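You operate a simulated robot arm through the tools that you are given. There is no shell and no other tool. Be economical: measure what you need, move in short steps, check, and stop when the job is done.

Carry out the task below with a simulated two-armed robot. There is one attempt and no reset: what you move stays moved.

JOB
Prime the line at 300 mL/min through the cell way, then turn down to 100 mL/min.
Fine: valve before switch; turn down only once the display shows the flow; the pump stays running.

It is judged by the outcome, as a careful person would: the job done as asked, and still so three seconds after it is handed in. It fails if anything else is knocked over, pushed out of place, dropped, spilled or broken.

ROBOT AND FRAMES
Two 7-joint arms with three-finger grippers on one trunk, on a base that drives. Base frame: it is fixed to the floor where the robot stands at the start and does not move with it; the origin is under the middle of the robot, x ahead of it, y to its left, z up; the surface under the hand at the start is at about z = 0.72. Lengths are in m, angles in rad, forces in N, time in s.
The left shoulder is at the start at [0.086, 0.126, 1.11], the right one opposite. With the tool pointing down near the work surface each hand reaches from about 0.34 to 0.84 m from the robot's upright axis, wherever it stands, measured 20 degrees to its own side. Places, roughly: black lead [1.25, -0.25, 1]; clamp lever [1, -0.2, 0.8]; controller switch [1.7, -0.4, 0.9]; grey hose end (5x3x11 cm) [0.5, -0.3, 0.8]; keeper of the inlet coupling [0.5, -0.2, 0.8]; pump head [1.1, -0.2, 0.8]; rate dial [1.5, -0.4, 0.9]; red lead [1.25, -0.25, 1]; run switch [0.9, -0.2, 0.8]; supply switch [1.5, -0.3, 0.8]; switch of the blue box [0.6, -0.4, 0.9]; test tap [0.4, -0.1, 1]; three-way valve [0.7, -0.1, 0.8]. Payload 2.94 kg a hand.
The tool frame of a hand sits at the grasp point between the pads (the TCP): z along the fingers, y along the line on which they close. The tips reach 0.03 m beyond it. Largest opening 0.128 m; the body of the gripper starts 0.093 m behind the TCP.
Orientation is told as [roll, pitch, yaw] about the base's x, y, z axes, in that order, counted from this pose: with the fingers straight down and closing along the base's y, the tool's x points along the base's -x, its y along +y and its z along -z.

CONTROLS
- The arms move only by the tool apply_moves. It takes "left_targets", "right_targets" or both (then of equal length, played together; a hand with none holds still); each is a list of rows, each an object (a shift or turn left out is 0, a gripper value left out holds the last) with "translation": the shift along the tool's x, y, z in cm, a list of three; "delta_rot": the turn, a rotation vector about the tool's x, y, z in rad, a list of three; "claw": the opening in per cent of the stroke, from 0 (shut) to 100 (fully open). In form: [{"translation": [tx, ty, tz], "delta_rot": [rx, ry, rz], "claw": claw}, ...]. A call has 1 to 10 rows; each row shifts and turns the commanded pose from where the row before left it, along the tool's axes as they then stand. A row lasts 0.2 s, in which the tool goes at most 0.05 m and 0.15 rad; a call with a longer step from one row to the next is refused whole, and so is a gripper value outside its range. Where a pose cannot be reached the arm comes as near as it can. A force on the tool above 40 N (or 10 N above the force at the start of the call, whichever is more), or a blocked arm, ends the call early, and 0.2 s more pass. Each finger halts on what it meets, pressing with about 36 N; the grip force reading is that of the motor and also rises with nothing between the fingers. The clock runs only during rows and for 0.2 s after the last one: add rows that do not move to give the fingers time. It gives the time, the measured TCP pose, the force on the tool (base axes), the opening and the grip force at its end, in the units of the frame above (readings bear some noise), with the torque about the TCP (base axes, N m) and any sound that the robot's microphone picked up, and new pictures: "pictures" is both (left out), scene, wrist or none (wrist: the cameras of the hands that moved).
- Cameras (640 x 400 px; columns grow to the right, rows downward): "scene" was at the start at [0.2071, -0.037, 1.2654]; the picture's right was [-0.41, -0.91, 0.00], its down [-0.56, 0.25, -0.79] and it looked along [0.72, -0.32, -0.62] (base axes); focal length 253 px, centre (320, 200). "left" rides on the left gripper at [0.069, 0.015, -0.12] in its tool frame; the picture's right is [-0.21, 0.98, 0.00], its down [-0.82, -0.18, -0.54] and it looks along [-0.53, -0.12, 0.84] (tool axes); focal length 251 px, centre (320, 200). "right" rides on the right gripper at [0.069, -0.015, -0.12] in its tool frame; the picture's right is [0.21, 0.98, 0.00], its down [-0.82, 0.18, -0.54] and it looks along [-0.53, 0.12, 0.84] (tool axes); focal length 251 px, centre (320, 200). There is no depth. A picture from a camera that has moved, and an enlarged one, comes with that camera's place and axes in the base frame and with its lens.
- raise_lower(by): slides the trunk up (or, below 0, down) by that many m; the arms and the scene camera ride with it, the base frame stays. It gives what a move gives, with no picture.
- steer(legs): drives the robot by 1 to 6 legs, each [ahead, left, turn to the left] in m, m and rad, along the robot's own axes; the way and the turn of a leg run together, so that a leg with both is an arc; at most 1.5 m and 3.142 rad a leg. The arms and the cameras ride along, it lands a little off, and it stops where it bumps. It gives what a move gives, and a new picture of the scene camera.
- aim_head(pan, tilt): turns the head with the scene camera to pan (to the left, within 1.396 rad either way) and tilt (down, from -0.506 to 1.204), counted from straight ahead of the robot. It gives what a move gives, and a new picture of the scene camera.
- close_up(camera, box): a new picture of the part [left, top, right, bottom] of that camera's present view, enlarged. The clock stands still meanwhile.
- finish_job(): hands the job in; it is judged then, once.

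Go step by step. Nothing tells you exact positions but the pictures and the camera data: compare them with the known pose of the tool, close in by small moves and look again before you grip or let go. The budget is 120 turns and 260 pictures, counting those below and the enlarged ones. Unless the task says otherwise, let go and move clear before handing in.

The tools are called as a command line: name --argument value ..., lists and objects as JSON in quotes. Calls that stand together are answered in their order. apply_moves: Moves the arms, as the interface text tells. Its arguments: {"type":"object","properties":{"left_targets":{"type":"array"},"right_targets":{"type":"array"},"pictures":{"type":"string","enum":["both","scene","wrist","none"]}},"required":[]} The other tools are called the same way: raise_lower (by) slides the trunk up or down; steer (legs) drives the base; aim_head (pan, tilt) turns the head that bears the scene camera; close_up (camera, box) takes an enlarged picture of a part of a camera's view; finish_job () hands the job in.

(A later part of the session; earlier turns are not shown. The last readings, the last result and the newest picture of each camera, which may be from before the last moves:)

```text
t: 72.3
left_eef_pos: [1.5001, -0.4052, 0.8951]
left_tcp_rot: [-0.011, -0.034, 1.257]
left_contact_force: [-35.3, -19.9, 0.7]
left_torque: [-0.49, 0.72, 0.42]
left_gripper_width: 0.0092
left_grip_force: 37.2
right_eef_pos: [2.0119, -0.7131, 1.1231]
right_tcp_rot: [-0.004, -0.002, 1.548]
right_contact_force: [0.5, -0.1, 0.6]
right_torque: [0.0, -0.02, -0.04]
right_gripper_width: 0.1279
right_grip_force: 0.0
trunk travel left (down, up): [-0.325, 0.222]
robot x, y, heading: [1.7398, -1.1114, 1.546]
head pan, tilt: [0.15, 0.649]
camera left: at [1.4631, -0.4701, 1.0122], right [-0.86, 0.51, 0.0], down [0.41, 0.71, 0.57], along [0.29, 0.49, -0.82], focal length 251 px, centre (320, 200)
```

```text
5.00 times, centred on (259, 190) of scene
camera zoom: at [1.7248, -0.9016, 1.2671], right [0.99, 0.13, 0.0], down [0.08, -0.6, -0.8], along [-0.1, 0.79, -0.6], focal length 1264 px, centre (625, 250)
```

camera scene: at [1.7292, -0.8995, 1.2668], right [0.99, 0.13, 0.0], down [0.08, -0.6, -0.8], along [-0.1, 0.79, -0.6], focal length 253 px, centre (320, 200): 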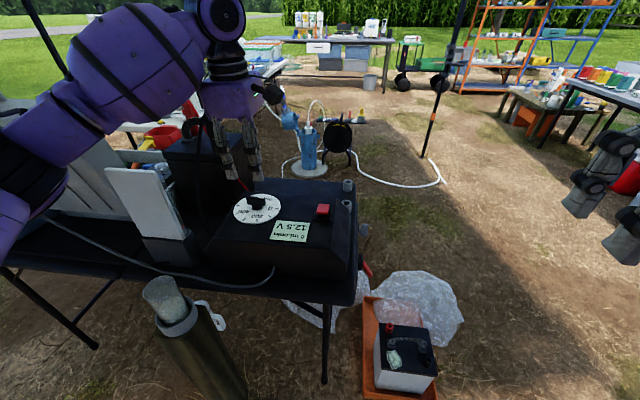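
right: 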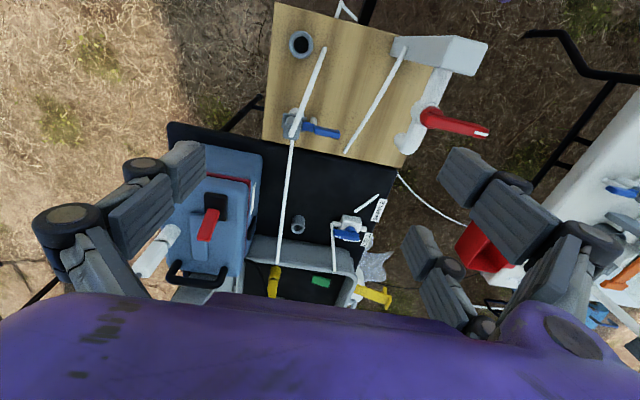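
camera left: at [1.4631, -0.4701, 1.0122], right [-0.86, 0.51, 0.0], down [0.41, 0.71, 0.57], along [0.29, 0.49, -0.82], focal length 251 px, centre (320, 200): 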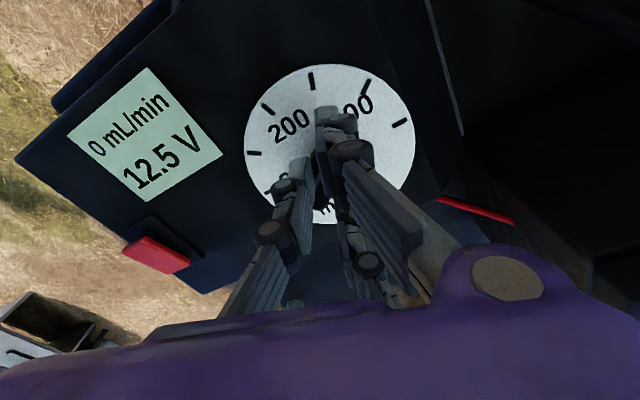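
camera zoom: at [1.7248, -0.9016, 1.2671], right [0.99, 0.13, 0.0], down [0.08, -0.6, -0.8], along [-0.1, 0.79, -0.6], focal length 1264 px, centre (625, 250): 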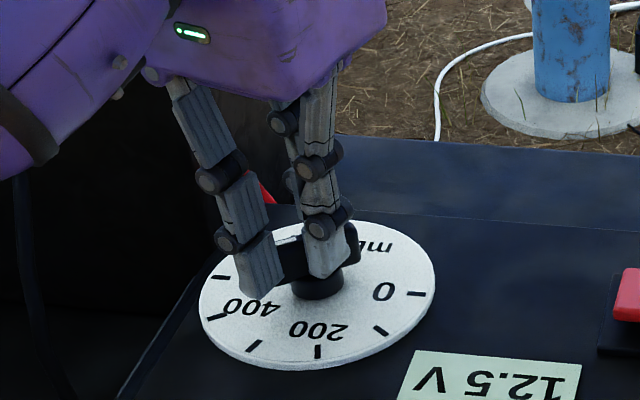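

apply_moves --left_targets '[{"claw": 45}, {}, {"translation": [0, 0, -4]}, {"translation": [0, 0, -3]}, {}]' --pictures "wrist"

close_up --camera "scene" --box '[195, 150, 323, 230]'

close_up --camera "left" --box '[220, 60, 420, 185]'

```text
t: 73.5
left_eef_pos: [1.5055, -0.4035, 0.9635]
left_tcp_rot: [-0.013, -0.041, 1.255]
left_contact_force: [0.8, 0.0, 0.7]
left_torque: [-0.03, 0.0, 0.04]
left_gripper_width: 0.0577
left_grip_force: 0.0
right_eef_pos: [2.0158, -0.7123, 1.1216]
right_tcp_rot: [0.0, -0.001, 1.545]
right_contact_force: [-0.4, 0.6, 0.3]
right_torque: [-0.01, 0.0, 0.03]
right_gripper_width: 0.1277
right_grip_force: 0.1
trunk travel left (down, up): [-0.325, 0.222]
robot x, y, heading: [1.7396, -1.1133, 1.552]
head pan, tilt: [0.15, 0.649]
camera left: at [1.4669, -0.4684, 1.0805], right [-0.86, 0.51, 0.0], down [0.41, 0.71, 0.58], along [0.29, 0.49, -0.82], focal length 251 px, centre (320, 200)
```

left: 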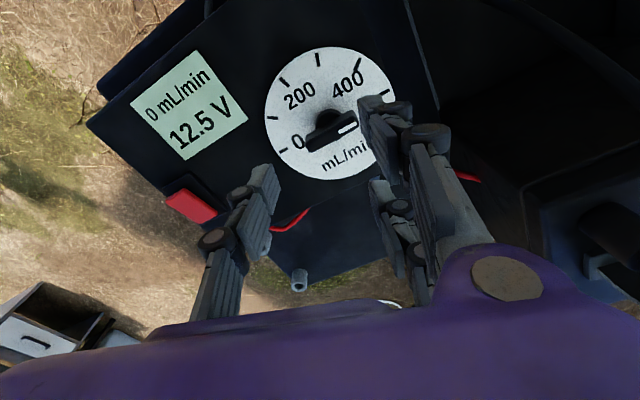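

```text
5.00 times, centred on (259, 190) of scene
camera zoom: at [1.7289, -0.899, 1.2667], right [0.99, 0.13, 0.0], down [0.08, -0.6, -0.8], along [-0.1, 0.79, -0.6], focal length 1264 px, centre (625, 250)
```

zoom: 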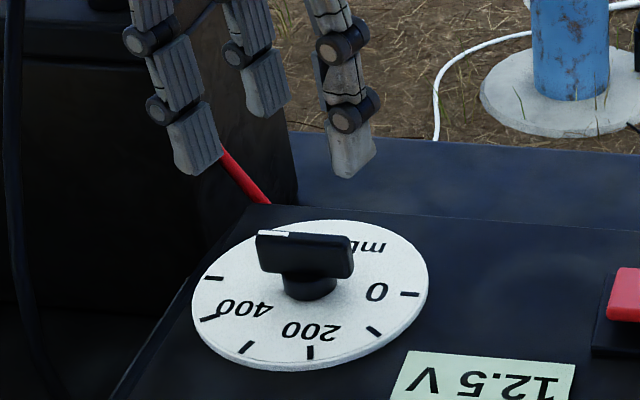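

```text
3.20 times, centred on (320, 122) of left
camera zoom: at [1.4669, -0.4684, 1.0805], right [-0.86, 0.51, 0.0], down [0.41, 0.71, 0.58], along [0.29, 0.49, -0.82], focal length 805 px, centre (320, 448)
```

zoom: 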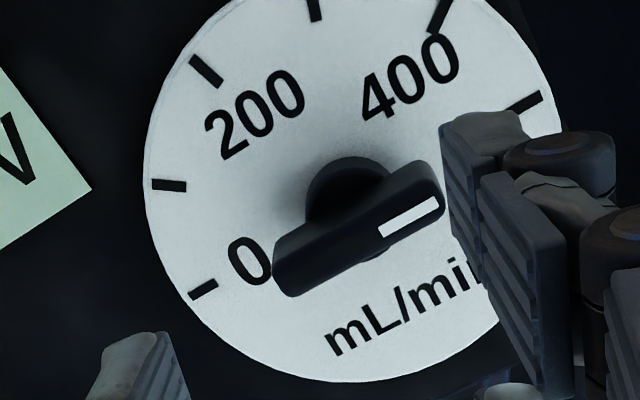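

The knob overshot to 500 because my grip was ~9 mm off the hub. I rotate the hand to line up with the bar (yaw 0) and centre it better before regripping.

apply_moves --left_targets '[{"delta_rot": [0, 0, 0.14]}, {"delta_rot": [0, 0, 0.14]}, {"delta_rot": [0, 0, 0.14]}, {"delta_rot": [0, 0, 0.14]}, {"delta_rot": [0, 0, 0.14]}, {"delta_rot": [0, 0, 0.14]}, {"delta_rot": [0, 0, 0.14]}, {"delta_rot": [0, 0, 0.14]}, {"delta_rot": [0, 0, 0.135]}, {}]' --pictures "wrist"

close_up --camera "left" --box '[220, 60, 420, 185]'

```text
t: 75.7
left_eef_pos: [1.505, -0.405, 0.9629]
left_tcp_rot: [0.035, -0.024, 0.0]
left_contact_force: [0.1, 0.0, 0.6]
left_torque: [0.01, 0.03, -0.02]
left_gripper_width: 0.0578
left_grip_force: 0.0
right_eef_pos: [2.0164, -0.7118, 1.1221]
right_tcp_rot: [0.0, 0.002, 1.547]
right_contact_force: [-0.2, 0.6, 0.8]
right_torque: [-0.02, 0.02, -0.02]
right_gripper_width: 0.1281
right_grip_force: 0.1
trunk travel left (down, up): [-0.325, 0.222]
robot x, y, heading: [1.7367, -1.1145, 1.549]
head pan, tilt: [0.15, 0.649]
camera left: at [1.4338, -0.3933, 1.083], right [0.22, 0.98, 0.04], down [0.81, -0.2, 0.55], along [0.55, -0.09, -0.83], focal length 251 px, centre (320, 200)
```

left: 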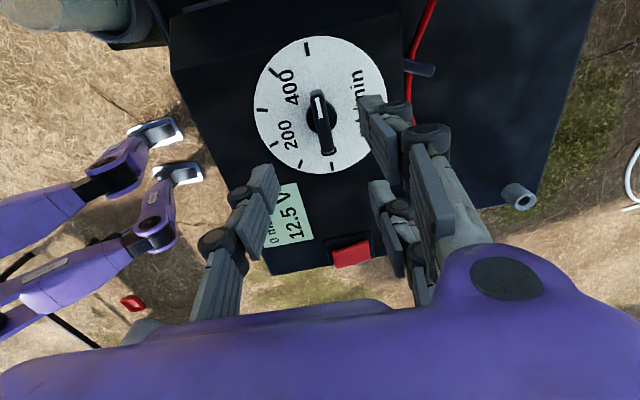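

```text
3.20 times, centred on (320, 122) of left
camera zoom: at [1.4338, -0.3933, 1.083], right [0.22, 0.98, 0.04], down [0.81, -0.2, 0.55], along [0.55, -0.09, -0.83], focal length 805 px, centre (320, 448)
```

zoom: 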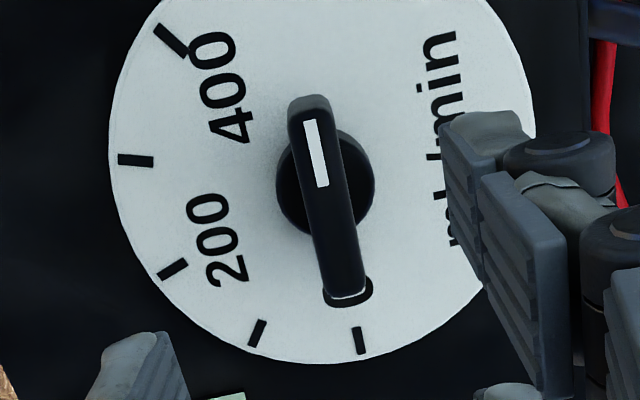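

Force evidence and this view put the hub at about (1.495, −0.397). I shift there, descend and grip.

apply_moves --left_targets '[{"translation": [1.0, 0.8, 0]}, {"translation": [0, 0, 3.5]}, {}]' --pictures "wrist"

close_up --camera "left" --box '[220, 60, 420, 185]'

close_up --camera "scene" --box '[195, 150, 323, 230]'

```text
t: 76.5
left_eef_pos: [1.4971, -0.3943, 0.9305]
left_tcp_rot: [0.035, -0.025, 0.0]
left_contact_force: [-0.3, -0.5, 0.0]
left_torque: [0.02, -0.02, 0.01]
left_gripper_width: 0.0574
left_grip_force: 0.0
right_eef_pos: [2.016, -0.712, 1.1229]
right_tcp_rot: [0.002, -0.002, 1.546]
right_contact_force: [-0.2, 0.1, -0.1]
right_torque: [-0.02, 0.0, 0.02]
right_gripper_width: 0.1281
right_grip_force: 0.0
trunk travel left (down, up): [-0.325, 0.222]
robot x, y, heading: [1.7416, -1.1163, 1.545]
head pan, tilt: [0.15, 0.649]
camera left: at [1.4247, -0.3834, 1.0493], right [0.21, 0.98, 0.04], down [0.81, -0.2, 0.55], along [0.55, -0.09, -0.83], focal length 251 px, centre (320, 200)
```

left: 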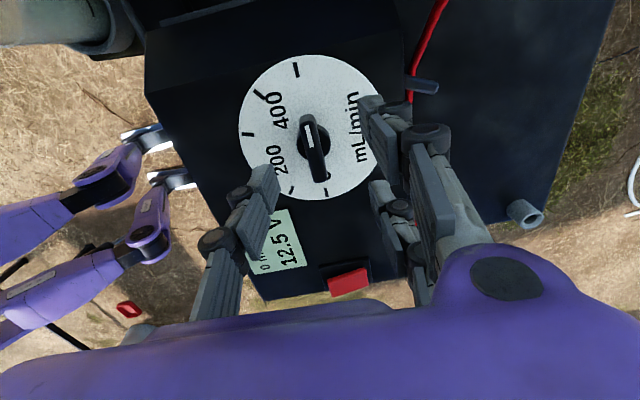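

```text
3.20 times, centred on (320, 122) of left
camera zoom: at [1.4247, -0.3834, 1.0493], right [0.21, 0.98, 0.04], down [0.81, -0.2, 0.55], along [0.55, -0.09, -0.83], focal length 805 px, centre (320, 448)
```

zoom: 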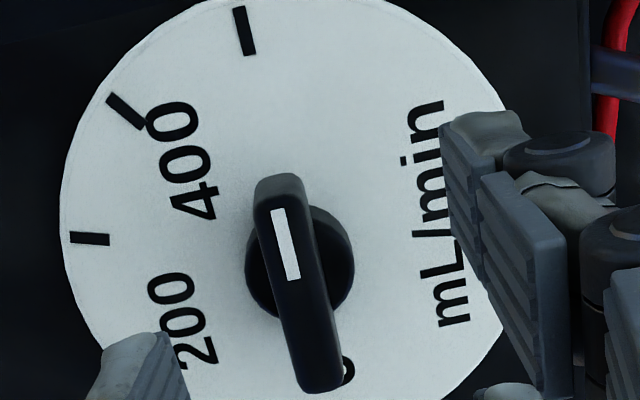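

```text
5.00 times, centred on (259, 190) of scene
camera zoom: at [1.7292, -0.8997, 1.2668], right [0.99, 0.13, 0.0], down [0.08, -0.6, -0.8], along [-0.1, 0.79, -0.6], focal length 1264 px, centre (625, 250)
```

zoom: 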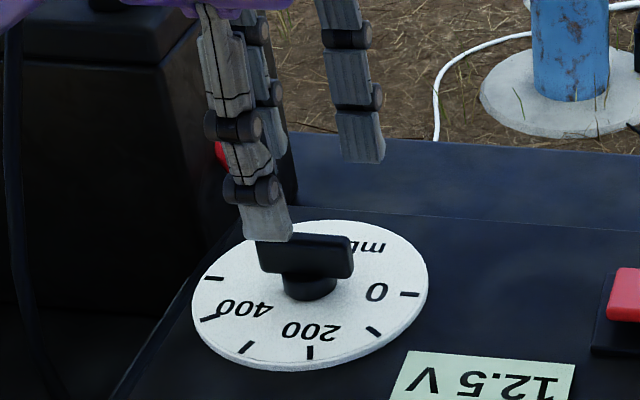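

apply_moves --left_targets '[{"translation": [0.0, -0.25, 2.2]}, {"translation": [0, 0, 2.2]}, {"claw": 0}, {}, {}]' --pictures "wrist"

close_up --camera "scene" --box '[195, 150, 323, 230]'

```text
t: 77.7
left_eef_pos: [1.4965, -0.3977, 0.8833]
left_tcp_rot: [0.028, -0.021, -0.003]
left_contact_force: [2.3, -26.6, -9.6]
left_torque: [-1.13, -0.32, 0.03]
left_gripper_width: 0.012
left_grip_force: 38.7
right_eef_pos: [2.0168, -0.7135, 1.1232]
right_tcp_rot: [0.0, -0.002, 1.547]
right_contact_force: [-0.5, 0.3, 0.1]
right_torque: [-0.01, 0.01, 0.01]
right_gripper_width: 0.1279
right_grip_force: 0.0
trunk travel left (down, up): [-0.325, 0.222]
robot x, y, heading: [1.7431, -1.1135, 1.548]
head pan, tilt: [0.15, 0.649]
camera left: at [1.4259, -0.3857, 1.0027], right [0.21, 0.98, 0.03], down [0.81, -0.2, 0.55], along [0.55, -0.09, -0.83], focal length 251 px, centre (320, 200)
```

left: 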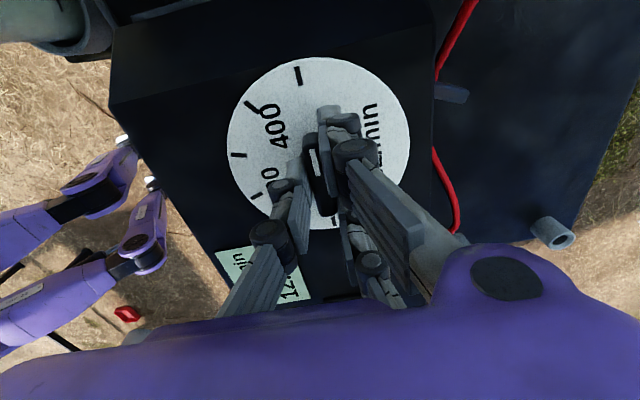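

```text
5.00 times, centred on (259, 190) of scene
camera zoom: at [1.7289, -0.9016, 1.267], right [0.99, 0.13, 0.0], down [0.08, -0.6, -0.8], along [-0.1, 0.79, -0.6], focal length 1264 px, centre (625, 250)
```

zoom: 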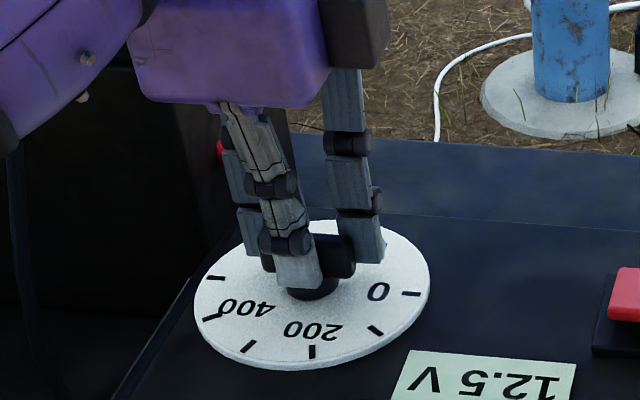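

Now a firm aligned grip (12 mm). I turn counter-clockwise 72° toward 300 in two stages.

apply_moves --left_targets '[{"translation": [0, -0.15, 0]}, {"delta_rot": [0, 0, -0.126]}, {"delta_rot": [0, 0, -0.126]}, {"delta_rot": [0, 0, -0.126]}, {"delta_rot": [0, 0, -0.126]}, {"delta_rot": [0, 0, -0.126]}, {}]' --pictures "wrist"

close_up --camera "scene" --box '[195, 150, 323, 230]'

```text
t: 79.3
left_eef_pos: [1.4981, -0.3973, 0.8857]
left_tcp_rot: [0.011, -0.038, 0.631]
left_contact_force: [7.8, -18.7, -18.1]
left_torque: [-0.85, 0.23, -0.03]
left_gripper_width: 0.0118
left_grip_force: 38.5
right_eef_pos: [2.016, -0.7129, 1.1226]
right_tcp_rot: [0.0, -0.001, 1.548]
right_contact_force: [0.1, 0.1, -0.2]
right_torque: [0.01, -0.02, 0.03]
right_gripper_width: 0.1279
right_grip_force: 0.1
trunk travel left (down, up): [-0.325, 0.222]
robot x, y, heading: [1.736, -1.1156, 1.544]
head pan, tilt: [0.15, 0.649]
camera left: at [1.4302, -0.4305, 1.0021], right [-0.4, 0.91, 0.02], down [0.76, 0.32, 0.57], along [0.51, 0.25, -0.82], focal length 251 px, centre (320, 200)
```

left: 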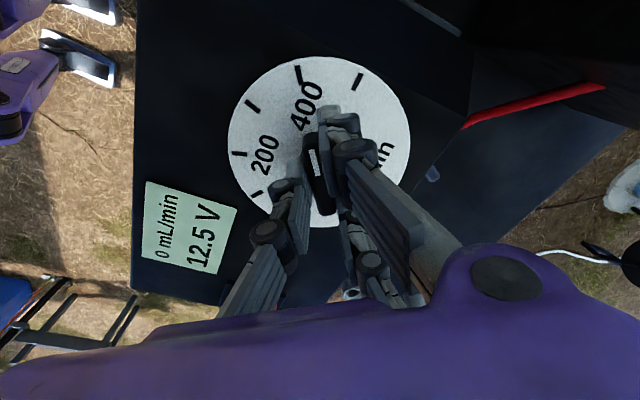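

```text
5.00 times, centred on (259, 190) of scene
camera zoom: at [1.7294, -0.8997, 1.2668], right [0.99, 0.13, 0.0], down [0.08, -0.6, -0.8], along [-0.1, 0.79, -0.6], focal length 1264 px, centre (625, 250)
```

zoom: 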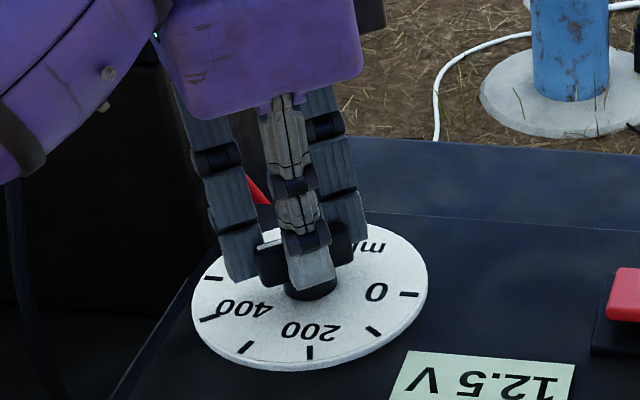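

Blade follows the hand and is at 400. I finish the remaining 36°.

apply_moves --left_targets '[{"delta_rot": [0, 0, -0.126]}, {"delta_rot": [0, 0, -0.126]}, {"delta_rot": [0, 0, -0.126]}, {"delta_rot": [0, 0, -0.126]}, {"delta_rot": [0, 0, -0.125]}, {}, {"claw": 45}, {}, {"translation": [0, 0, -4]}, {"translation": [0, 0, -4]}]' --pictures "wrist"

close_up --camera "scene" --box '[195, 150, 323, 230]'

close_up --camera "left" --box '[220, 40, 420, 165]'

```text
t: 81.5
left_eef_pos: [1.4955, -0.4015, 0.9631]
left_tcp_rot: [-0.013, -0.039, 1.259]
left_contact_force: [-0.3, -0.2, -0.6]
left_torque: [0.02, 0.01, 0.02]
left_gripper_width: 0.0574
left_grip_force: 0.0
right_eef_pos: [2.0169, -0.7139, 1.1229]
right_tcp_rot: [0.001, -0.002, 1.547]
right_contact_force: [0.3, 0.2, -0.8]
right_torque: [0.01, -0.02, 0.01]
right_gripper_width: 0.1278
right_grip_force: 0.1
trunk travel left (down, up): [-0.325, 0.222]
robot x, y, heading: [1.7385, -1.1158, 1.544]
head pan, tilt: [0.15, 0.649]
camera left: at [1.4579, -0.4664, 1.0807], right [-0.86, 0.5, 0.0], down [0.41, 0.71, 0.57], along [0.29, 0.5, -0.82], focal length 251 px, centre (320, 200)
```

left: 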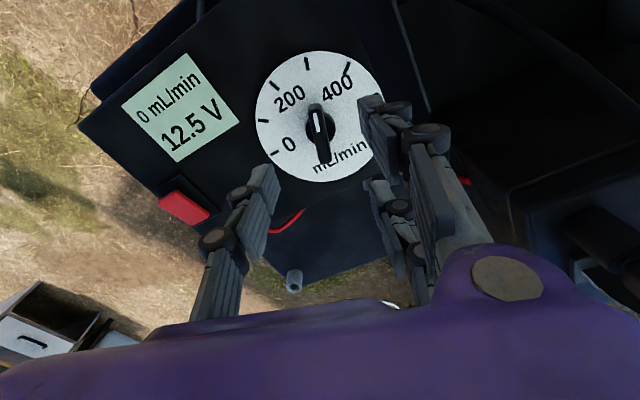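

```text
5.00 times, centred on (259, 190) of scene
camera zoom: at [1.7293, -0.8999, 1.2669], right [0.99, 0.13, 0.0], down [0.08, -0.6, -0.8], along [-0.1, 0.79, -0.6], focal length 1264 px, centre (625, 250)
```

zoom: 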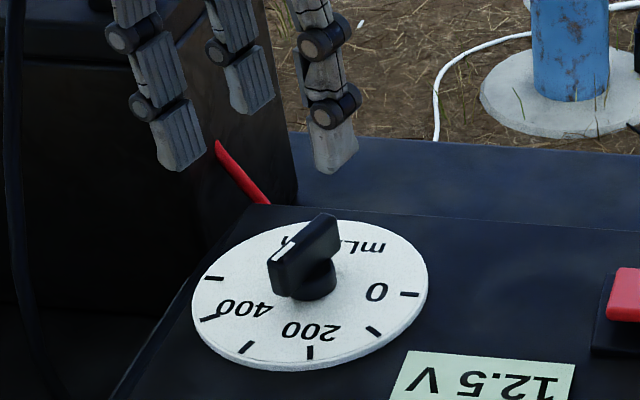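

```text
3.20 times, centred on (320, 102) of left
camera zoom: at [1.4579, -0.4664, 1.0807], right [-0.86, 0.5, 0.0], down [0.41, 0.71, 0.57], along [0.29, 0.5, -0.82], focal length 805 px, centre (320, 512)
```

zoom: 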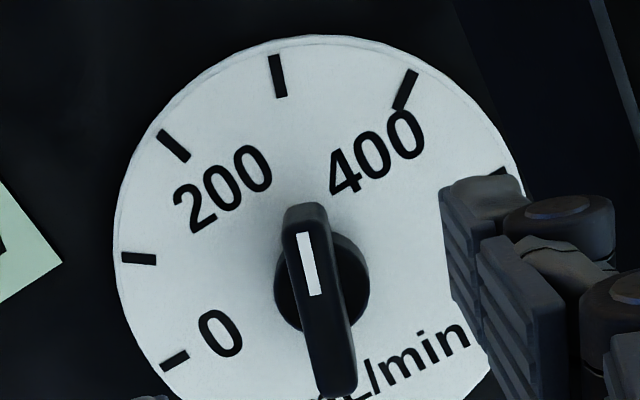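

The dial is at 300. Now I inspect the switches: a close look at the red controller switch, then raise the trunk to see over the lid into the pump case.

close_up --camera "scene" --box '[290, 170, 370, 220]'

raise_lower --by 0.21

aim_head --pan 0.75 --tilt 0.6

```text
8.00 times, centred on (330, 195) of scene
camera zoom: at [1.7293, -0.8999, 1.2669], right [0.99, 0.13, 0.0], down [0.08, -0.6, -0.8], along [-0.1, 0.79, -0.6], focal length 2022 px, centre (240, 240)
```

zoom: 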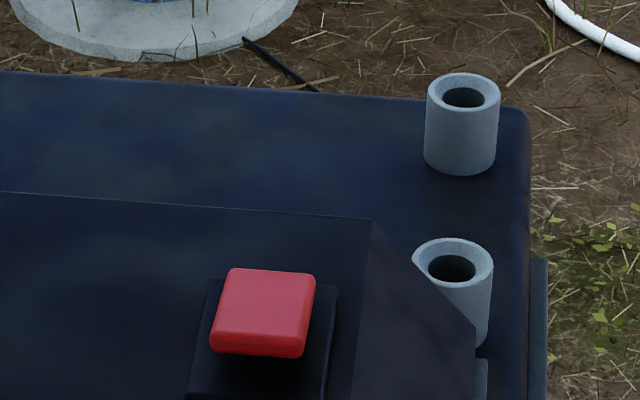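

```text
t: 83.8
left_eef_pos: [1.4951, -0.3989, 1.1727]
left_tcp_rot: [-0.013, -0.039, 1.261]
left_contact_force: [0.0, -0.5, -0.1]
left_torque: [-0.01, 0.0, 0.01]
left_gripper_width: 0.0577
left_grip_force: 0.0
right_eef_pos: [2.016, -0.7127, 1.3306]
right_tcp_rot: [0.0, 0.002, 1.548]
right_contact_force: [0.2, 0.3, -0.7]
right_torque: [-0.01, 0.01, -0.02]
right_gripper_width: 0.1278
right_grip_force: 0.0
trunk travel left (down, up): [-0.535, 0.012]
robot x, y, heading: [1.7368, -1.1102, 1.549]
head pan, tilt: [0.15, 0.649]
```

```text
t: 84.8
left_eef_pos: [1.4955, -0.3997, 1.1755]
left_tcp_rot: [-0.013, -0.04, 1.26]
left_contact_force: [0.4, -0.6, -0.5]
left_torque: [0.0, 0.03, -0.02]
left_gripper_width: 0.0573
left_grip_force: 0.2
right_eef_pos: [2.0164, -0.7121, 1.3321]
right_tcp_rot: [-0.001, 0.0, 1.547]
right_contact_force: [-0.1, 0.7, -0.6]
right_torque: [0.03, -0.01, -0.01]
right_gripper_width: 0.128
right_grip_force: 0.1
trunk travel left (down, up): [-0.535, 0.012]
robot x, y, heading: [1.7389, -1.112, 1.547]
head pan, tilt: [0.75, 0.6]
camera scene: at [1.6786, -1.0315, 1.4999], right [0.75, 0.66, 0.0], down [0.37, -0.42, -0.83], along [-0.55, 0.62, -0.56], focal length 253 px, centre (320, 200)
```

scene: 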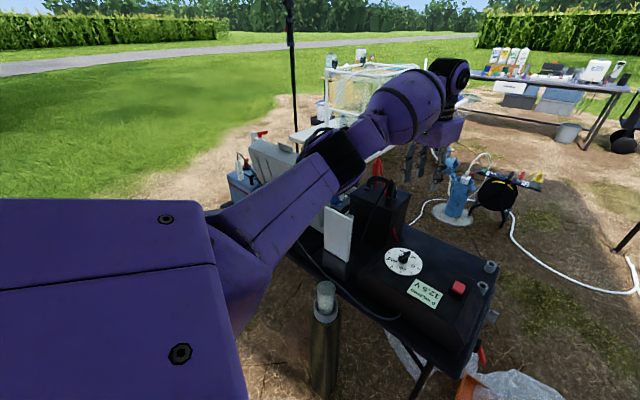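

I'll go around the far end to the operator's (left) side, from which run switch, clamp, dial and display are all reachable. First I tuck the left arm.

apply_moves --left_targets '[{"translation": [4.5, -1.45, 0], "delta_rot": [0, 0, -0.06]}, {"translation": [4.5, -1.2, 0], "delta_rot": [0, 0, -0.06]}, {"translation": [4.6, -0.9, 0], "delta_rot": [0, 0, -0.06]}, {"translation": [4.7, -0.6, 0], "delta_rot": [0, 0, -0.06]}, {"translation": [4.7, -0.3, 0], "delta_rot": [0, 0, -0.05]}, {"translation": [4.8, 0, 0]}]' --pictures "none"

aim_head --pan -1.3 --tilt 0.6

aim_head --pan -0.4 --tilt 0.5

```text
t: 86.2
left_eef_pos: [1.4932, -0.6867, 1.1631]
left_tcp_rot: [-0.022, -0.037, 1.55]
left_contact_force: [0.6, -0.2, 0.0]
left_torque: [0.03, -0.01, 0.02]
left_gripper_width: 0.0574
left_grip_force: 0.0
right_eef_pos: [2.0156, -0.714, 1.3329]
right_tcp_rot: [-0.001, -0.002, 1.545]
right_contact_force: [-0.2, 0.1, -0.5]
right_torque: [0.04, -0.01, 0.04]
right_gripper_width: 0.1279
right_grip_force: 0.0
trunk travel left (down, up): [-0.535, 0.012]
robot x, y, heading: [1.7367, -1.1129, 1.549]
head pan, tilt: [0.75, 0.6]
```

```text
t: 88.1
left_eef_pos: [1.4932, -0.6834, 1.1646]
left_tcp_rot: [-0.024, -0.034, 1.551]
left_contact_force: [0.3, 0.7, 0.4]
left_torque: [0.0, -0.02, -0.03]
left_gripper_width: 0.0576
left_grip_force: 0.1
right_eef_pos: [2.017, -0.712, 1.3324]
right_tcp_rot: [0.0, -0.001, 1.548]
right_contact_force: [0.7, 0.0, 1.0]
right_torque: [0.01, 0.01, 0.04]
right_gripper_width: 0.1279
right_grip_force: 0.1
trunk travel left (down, up): [-0.535, 0.012]
robot x, y, heading: [1.7353, -1.1142, 1.545]
head pan, tilt: [-1.3, 0.6]
camera scene: at [1.8229, -1.0758, 1.4999], right [0.24, -0.97, 0.0], down [-0.55, -0.14, -0.83], along [0.8, 0.2, -0.56], focal length 253 px, centre (320, 200)
```

scene: 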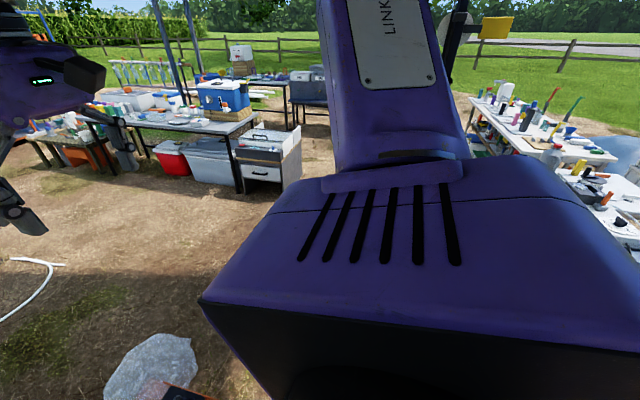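

```text
t: 89.3
left_eef_pos: [1.4931, -0.684, 1.1645]
left_tcp_rot: [-0.023, -0.035, 1.549]
left_contact_force: [1.3, -0.6, -0.9]
left_torque: [-0.03, -0.03, -0.02]
left_gripper_width: 0.0576
left_grip_force: 0.0
right_eef_pos: [2.0163, -0.7121, 1.3319]
right_tcp_rot: [-0.001, 0.0, 1.546]
right_contact_force: [0.1, -0.5, -0.1]
right_torque: [0.01, 0.01, -0.02]
right_gripper_width: 0.128
right_grip_force: 0.0
trunk travel left (down, up): [-0.535, 0.012]
robot x, y, heading: [1.7419, -1.1137, 1.547]
head pan, tilt: [-0.4, 0.499]
camera scene: at [1.7747, -1.0146, 1.509], right [0.91, -0.41, 0.0], down [-0.2, -0.44, -0.88], along [0.36, 0.8, -0.48], focal length 253 px, centre (320, 200)
```

scene: 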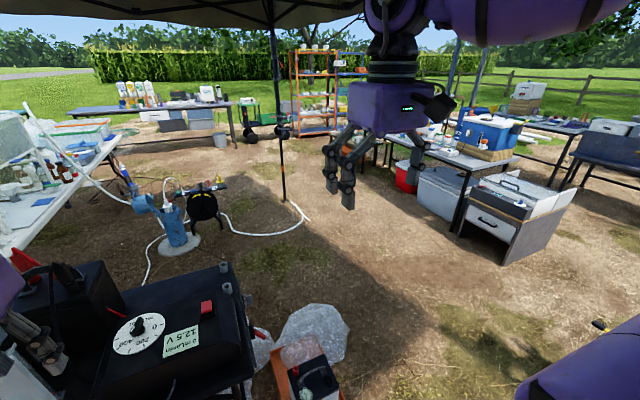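

The lane around the far end (x≈2.85) is clear. I drive there in stages.

steer --legs '[[0, -1.12, 0], [0.8, 0, 0]]'

```text
t: 103.4
left_eef_pos: [2.6425, 0.0858, 1.1643]
left_tcp_rot: [-0.023, -0.037, 1.554]
left_contact_force: [0.0, 0.0, 0.1]
left_torque: [-0.02, -0.02, -0.01]
left_gripper_width: 0.0577
left_grip_force: 0.0
right_eef_pos: [3.1658, 0.0599, 1.3332]
right_tcp_rot: [0.0, -0.001, 1.55]
right_contact_force: [0.5, 0.3, 0.0]
right_torque: [0.02, 0.01, -0.04]
right_gripper_width: 0.1281
right_grip_force: 0.1
trunk travel left (down, up): [-0.535, 0.012]
robot x, y, heading: [2.8884, -0.3414, 1.548]
head pan, tilt: [-0.4, 0.499]
camera scene: at [2.9261, -0.2438, 1.5091], right [0.91, -0.41, 0.0], down [-0.2, -0.44, -0.88], along [0.36, 0.8, -0.48], focal length 253 px, centre (320, 200)
```

scene: 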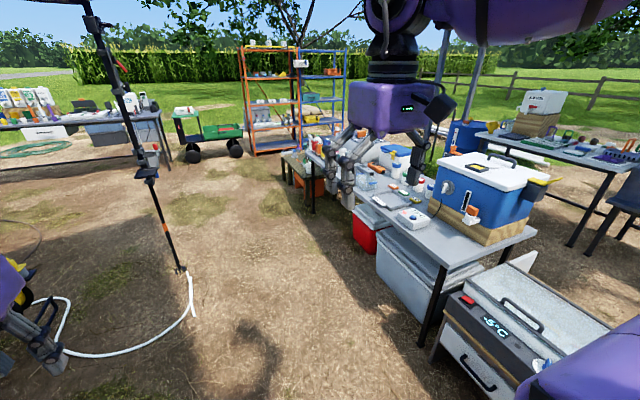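

steer --legs '[[0.78, 0, 0], [0, 0, 1.57]]'

aim_head --pan 0.1 --tilt 0.6

```text
t: 111.5
left_eef_pos: [2.4876, 0.1875, 1.1637]
left_tcp_rot: [-0.024, -0.036, -3.134]
left_contact_force: [0.1, -0.4, 0.4]
left_torque: [0.0, 0.04, 0.0]
left_gripper_width: 0.0576
left_grip_force: 0.1
right_eef_pos: [2.5007, 0.7126, 1.3321]
right_tcp_rot: [0.0, -0.001, -3.139]
right_contact_force: [-0.3, -0.1, 0.9]
right_torque: [-0.01, -0.03, -0.02]
right_gripper_width: 0.1281
right_grip_force: 0.1
trunk travel left (down, up): [-0.535, 0.012]
robot x, y, heading: [2.9056, 0.4405, -3.139]
head pan, tilt: [-0.4, 0.499]
camera scene: at [2.8061, 0.4787, 1.509], right [0.39, 0.92, 0.0], down [0.44, -0.18, -0.88], along [-0.81, 0.34, -0.48], focal length 253 px, centre (320, 200)
```

scene: 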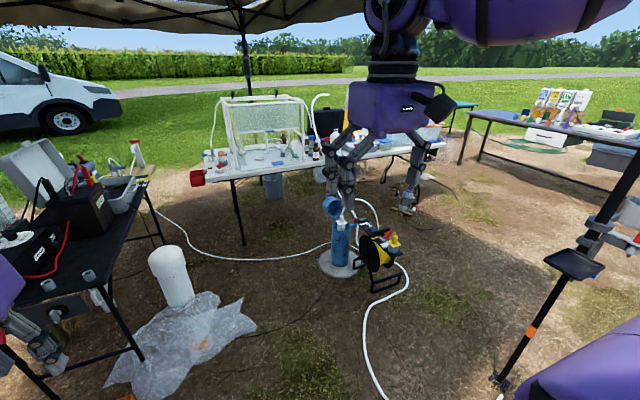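

```text
t: 112.5
left_eef_pos: [2.4885, 0.1881, 1.1642]
left_tcp_rot: [-0.022, -0.035, -3.134]
left_contact_force: [0.9, -0.7, -0.1]
left_torque: [0.02, -0.01, 0.0]
left_gripper_width: 0.0578
left_grip_force: 0.1
right_eef_pos: [2.5007, 0.7122, 1.3323]
right_tcp_rot: [0.0, 0.002, -3.138]
right_contact_force: [1.1, -0.2, 0.1]
right_torque: [0.01, -0.03, -0.01]
right_gripper_width: 0.128
right_grip_force: 0.0
trunk travel left (down, up): [-0.535, 0.012]
robot x, y, heading: [2.9119, 0.4453, -3.138]
head pan, tilt: [0.099, 0.6]
camera scene: at [2.8021, 0.4346, 1.4999], right [-0.1, 0.99, 0.0], down [0.56, 0.06, -0.83], along [-0.82, -0.08, -0.56], focal length 253 px, centre (320, 200)
```

scene: 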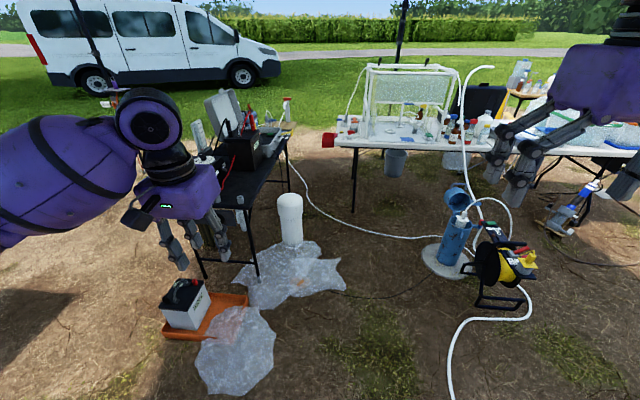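

Before choosing where to press, I look from here at the pump case and bench.

close_up --camera "scene" --box '[190, 80, 318, 160]'

close_up --camera "scene" --box '[150, 180, 470, 380]'

```text
5.00 times, centred on (254, 120) of scene
camera zoom: at [2.8021, 0.4346, 1.4999], right [-0.1, 0.99, 0.0], down [0.56, 0.06, -0.83], along [-0.82, -0.08, -0.56], focal length 1264 px, centre (650, 600)
```

zoom: 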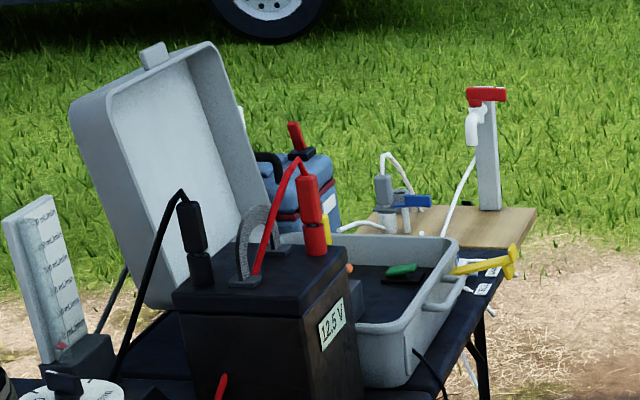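

```text
2.00 times, centred on (310, 280) of scene
camera zoom: at [2.8021, 0.4346, 1.4999], right [-0.1, 0.99, 0.0], down [0.56, 0.06, -0.83], along [-0.82, -0.08, -0.56], focal length 505 px, centre (340, 40)
```

zoom: 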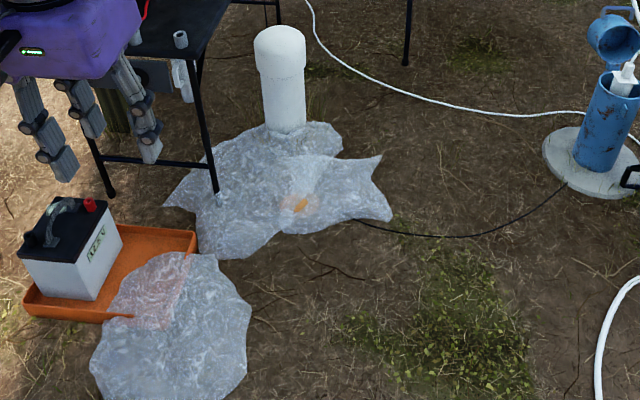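

The casing and plastic sheets make the left side awkward; both supply leads are clipped on. I'll return by the known right-side route to the bench front, from which the run switch and the display can be seen.

steer --legs '[[0, 1.0, 0], [0, 0.62, 0]]'

```text
t: 127.0
left_eef_pos: [2.4833, -1.4113, 1.1637]
left_tcp_rot: [-0.024, -0.034, 3.134]
left_contact_force: [0.1, 0.1, -0.5]
left_torque: [0.0, 0.03, -0.04]
left_gripper_width: 0.0577
left_grip_force: 0.0
right_eef_pos: [2.5021, -0.8873, 1.332]
right_tcp_rot: [-0.001, 0.001, 3.132]
right_contact_force: [0.1, -0.1, -0.1]
right_torque: [0.01, -0.01, -0.03]
right_gripper_width: 0.1281
right_grip_force: 0.0
trunk travel left (down, up): [-0.535, 0.012]
robot x, y, heading: [2.9083, -1.1583, 3.132]
head pan, tilt: [0.099, 0.6]
camera scene: at [2.8006, -1.1689, 1.4999], right [-0.09, 1.0, 0.0], down [0.56, 0.05, -0.83], along [-0.82, -0.07, -0.56], focal length 253 px, centre (320, 200)
```

scene: 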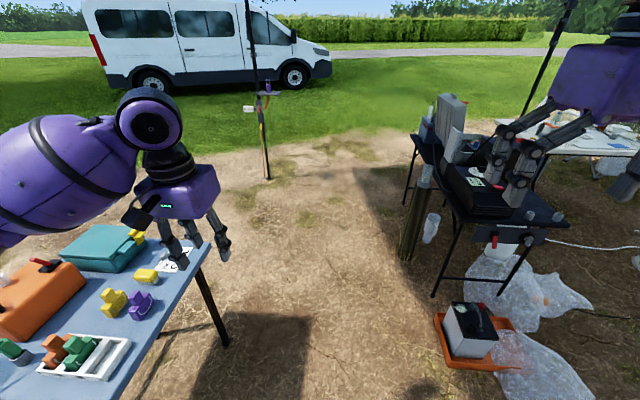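

steer --legs '[[1.3, 0, 0], [1.4, 0, 0], [0.5, 0, 0]]'

```text
t: 142.6
left_eef_pos: [-0.7113, -1.3767, 1.1631]
left_tcp_rot: [-0.024, -0.037, 3.128]
left_contact_force: [-0.5, -0.9, 0.7]
left_torque: [0.03, 0.01, 0.0]
left_gripper_width: 0.0579
left_grip_force: 0.1
right_eef_pos: [-0.6889, -0.8535, 1.3328]
right_tcp_rot: [-0.001, -0.002, 3.124]
right_contact_force: [-0.6, 0.7, -0.1]
right_torque: [0.04, 0.04, 0.04]
right_gripper_width: 0.1281
right_grip_force: 0.1
trunk travel left (down, up): [-0.535, 0.012]
robot x, y, heading: [-0.2854, -1.1317, 3.129]
head pan, tilt: [0.099, 0.6]
camera scene: at [-0.3918, -1.137, 1.5], right [-0.08, 1.0, 0.0], down [0.56, 0.05, -0.83], along [-0.82, -0.07, -0.56], focal length 253 px, centre (320, 200)
```

scene: 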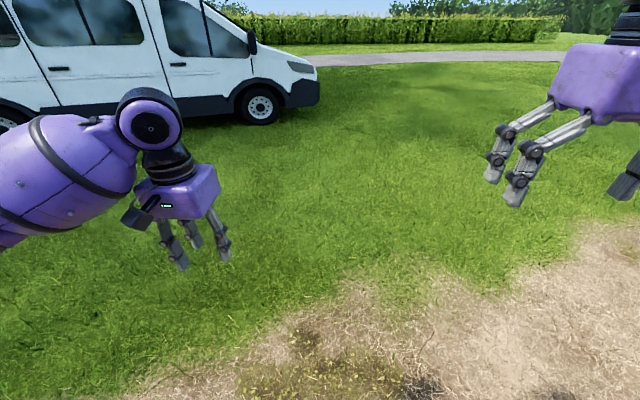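

steer --legs '[[0, 0, -3.12], [0, 0.98, 0]]'

aim_head --pan -0.15 --tilt 0.75

```text
t: 158.8
left_eef_pos: [0.1468, 0.1026, 1.1632]
left_tcp_rot: [-0.024, -0.034, -0.003]
left_contact_force: [0.3, 1.1, 0.3]
left_torque: [0.01, -0.01, -0.02]
left_gripper_width: 0.0571
left_grip_force: 0.1
right_eef_pos: [0.1294, -0.4221, 1.3324]
right_tcp_rot: [0.001, -0.001, -0.006]
right_contact_force: [-0.1, 0.1, -0.2]
right_torque: [0.02, -0.01, 0.02]
right_gripper_width: 0.128
right_grip_force: 0.1
trunk travel left (down, up): [-0.535, 0.012]
robot x, y, heading: [-0.2791, -0.1492, -0.002]
head pan, tilt: [0.099, 0.6]
camera scene: at [-0.1731, -0.1447, 1.4999], right [0.09, -1.0, 0.0], down [-0.56, -0.05, -0.83], along [0.82, 0.08, -0.56], focal length 253 px, centre (320, 200)
```

scene: 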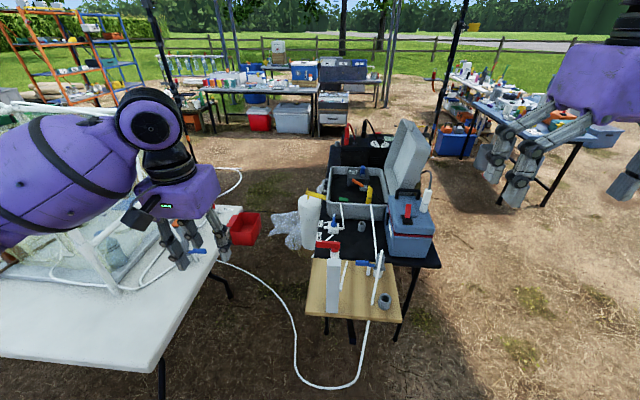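

```text
t: 159.6
left_eef_pos: [0.1467, 0.1019, 1.1634]
left_tcp_rot: [-0.022, -0.037, -0.002]
left_contact_force: [0.4, 0.2, -1.1]
left_torque: [0.04, 0.0, 0.0]
left_gripper_width: 0.0579
left_grip_force: 0.0
right_eef_pos: [0.1285, -0.4216, 1.3325]
right_tcp_rot: [-0.001, 0.0, -0.004]
right_contact_force: [0.2, -0.6, 0.7]
right_torque: [-0.02, 0.01, -0.01]
right_gripper_width: 0.128
right_grip_force: 0.2
trunk travel left (down, up): [-0.535, 0.012]
robot x, y, heading: [-0.2735, -0.1487, -0.006]
head pan, tilt: [-0.15, 0.75]
camera scene: at [-0.1792, -0.1655, 1.4871], right [-0.15, -0.99, 0.0], down [-0.67, 0.11, -0.73], along [0.72, -0.11, -0.68], focal length 253 px, centre (320, 200)
```

scene: 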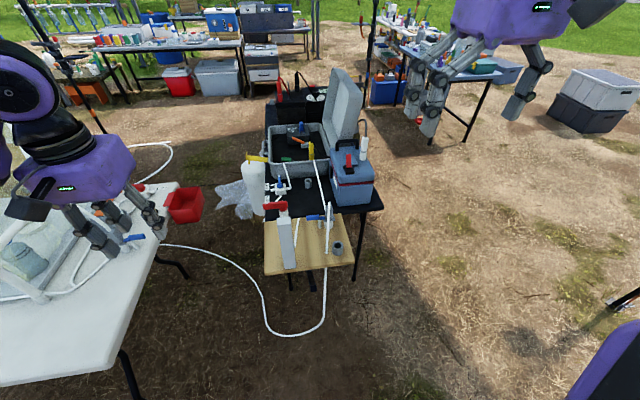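

I drive forward to the bench front (near my starting place) and look into the pump case.

steer --legs '[[0.31, 0, 0]]'

aim_head --pan -0.1 --tilt 0.6

close_up --camera "scene" --box '[230, 100, 390, 200]'

close_up --camera "scene" --box '[280, 60, 376, 120]'

```text
t: 161.6
left_eef_pos: [0.4483, 0.0995, 1.1642]
left_tcp_rot: [-0.023, -0.037, -0.004]
left_contact_force: [0.5, 0.1, -0.5]
left_torque: [0.01, -0.02, -0.01]
left_gripper_width: 0.0579
left_grip_force: 0.0
right_eef_pos: [0.4304, -0.4238, 1.3329]
right_tcp_rot: [0.001, -0.002, -0.008]
right_contact_force: [-0.6, -0.5, 0.0]
right_torque: [-0.04, -0.01, 0.0]
right_gripper_width: 0.1281
right_grip_force: 0.1
trunk travel left (down, up): [-0.535, 0.012]
robot x, y, heading: [0.0251, -0.1536, -0.006]
head pan, tilt: [-0.15, 0.75]
camera scene: at [0.1224, -0.1679, 1.4872], right [-0.16, -0.99, 0.0], down [-0.67, 0.11, -0.73], along [0.72, -0.11, -0.68], focal length 253 px, centre (320, 200)
```

scene: 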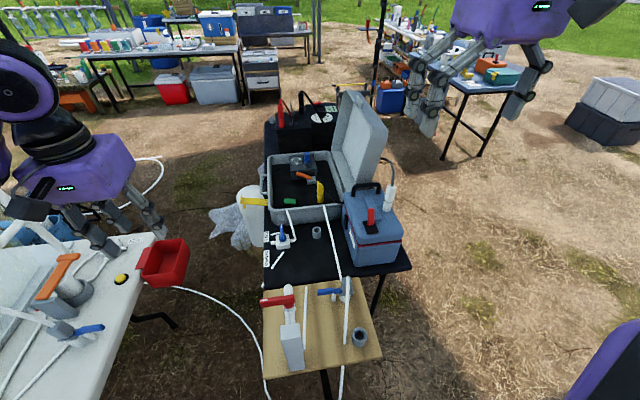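

```text
t: 162.3
left_eef_pos: [0.4506, 0.0995, 1.1635]
left_tcp_rot: [-0.024, -0.035, -0.003]
left_contact_force: [0.4, 0.7, -0.7]
left_torque: [0.0, 0.01, -0.01]
left_gripper_width: 0.0577
left_grip_force: 0.1
right_eef_pos: [0.432, -0.4233, 1.3327]
right_tcp_rot: [0.001, 0.0, -0.006]
right_contact_force: [0.3, -0.4, 0.6]
right_torque: [0.0, 0.03, 0.0]
right_gripper_width: 0.1284
right_grip_force: 0.0
trunk travel left (down, up): [-0.535, 0.012]
robot x, y, heading: [0.0232, -0.1549, -0.003]
head pan, tilt: [-0.099, 0.6]
camera scene: at [0.1305, -0.1643, 1.4998], right [-0.11, -0.99, 0.0], down [-0.56, 0.06, -0.82], along [0.82, -0.09, -0.57], focal length 253 px, centre (320, 200)
```

scene: 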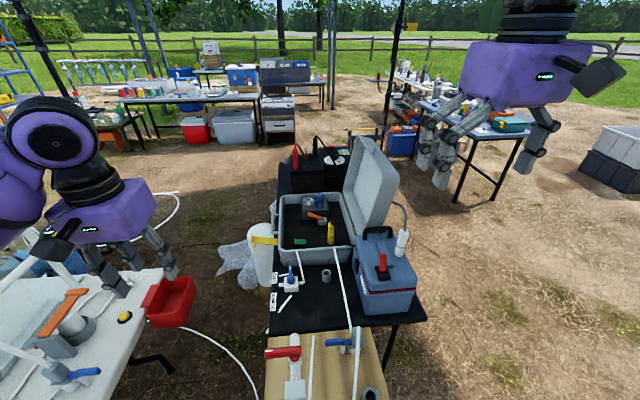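

```text
4.00 times, centred on (310, 150) of scene
camera zoom: at [0.1305, -0.1643, 1.4998], right [-0.11, -0.99, 0.0], down [-0.56, 0.06, -0.82], along [0.82, -0.09, -0.57], focal length 1011 px, centre (360, 400)
```

zoom: 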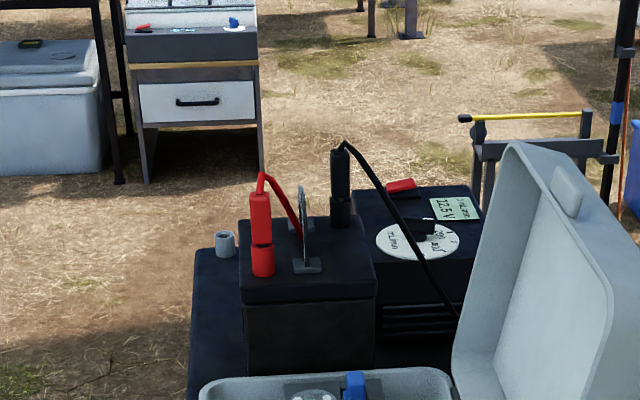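

```text
6.67 times, centred on (328, 90) of scene
camera zoom: at [0.1305, -0.1643, 1.4998], right [-0.11, -0.99, 0.0], down [-0.56, 0.06, -0.82], along [0.82, -0.09, -0.57], focal length 1685 px, centre (267, 933)
```

zoom: 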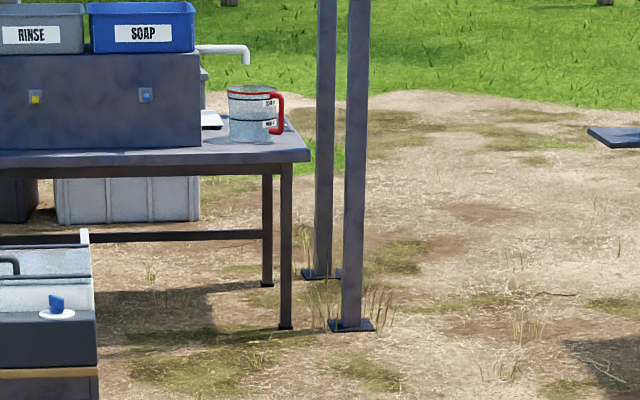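

close_up --camera "scene" --box '[270, 185, 366, 245]'

close_up --camera "scene" --box '[318, 140, 358, 165]'

close_up --camera "scene" --box '[260, 320, 388, 400]'

```text
6.67 times, centred on (318, 215) of scene
camera zoom: at [0.1305, -0.1643, 1.4998], right [-0.11, -0.99, 0.0], down [-0.56, 0.06, -0.82], along [0.82, -0.09, -0.57], focal length 1685 px, centre (333, 100)
```

zoom: 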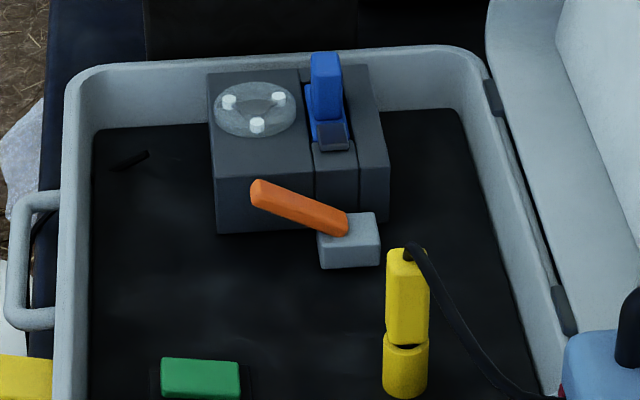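

```text
16.00 times, centred on (338, 152) of scene
camera zoom: at [0.1305, -0.1643, 1.4998], right [-0.11, -0.99, 0.0], down [-0.56, 0.06, -0.82], along [0.82, -0.09, -0.57], focal length 4043 px, centre (32, 960)
```

zoom: 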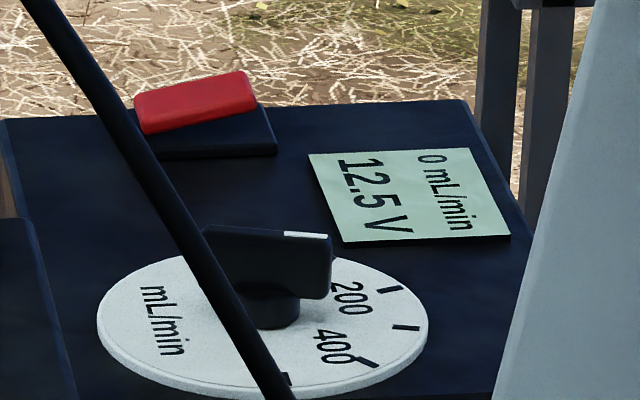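

```text
5.00 times, centred on (324, 360) of scene
camera zoom: at [0.1305, -0.1643, 1.4998], right [-0.11, -0.99, 0.0], down [-0.56, 0.06, -0.82], along [0.82, -0.09, -0.57], focal length 1264 px, centre (300, -600)
```

zoom: 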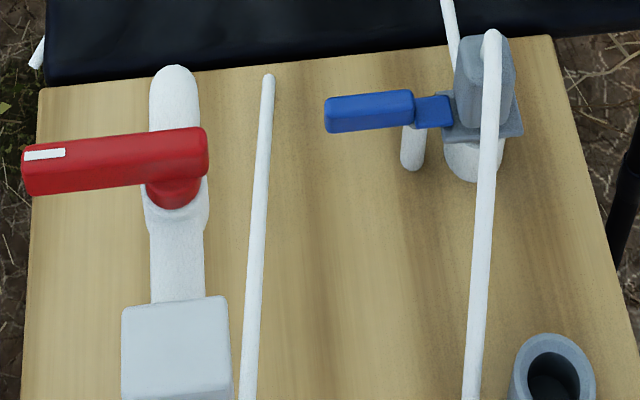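

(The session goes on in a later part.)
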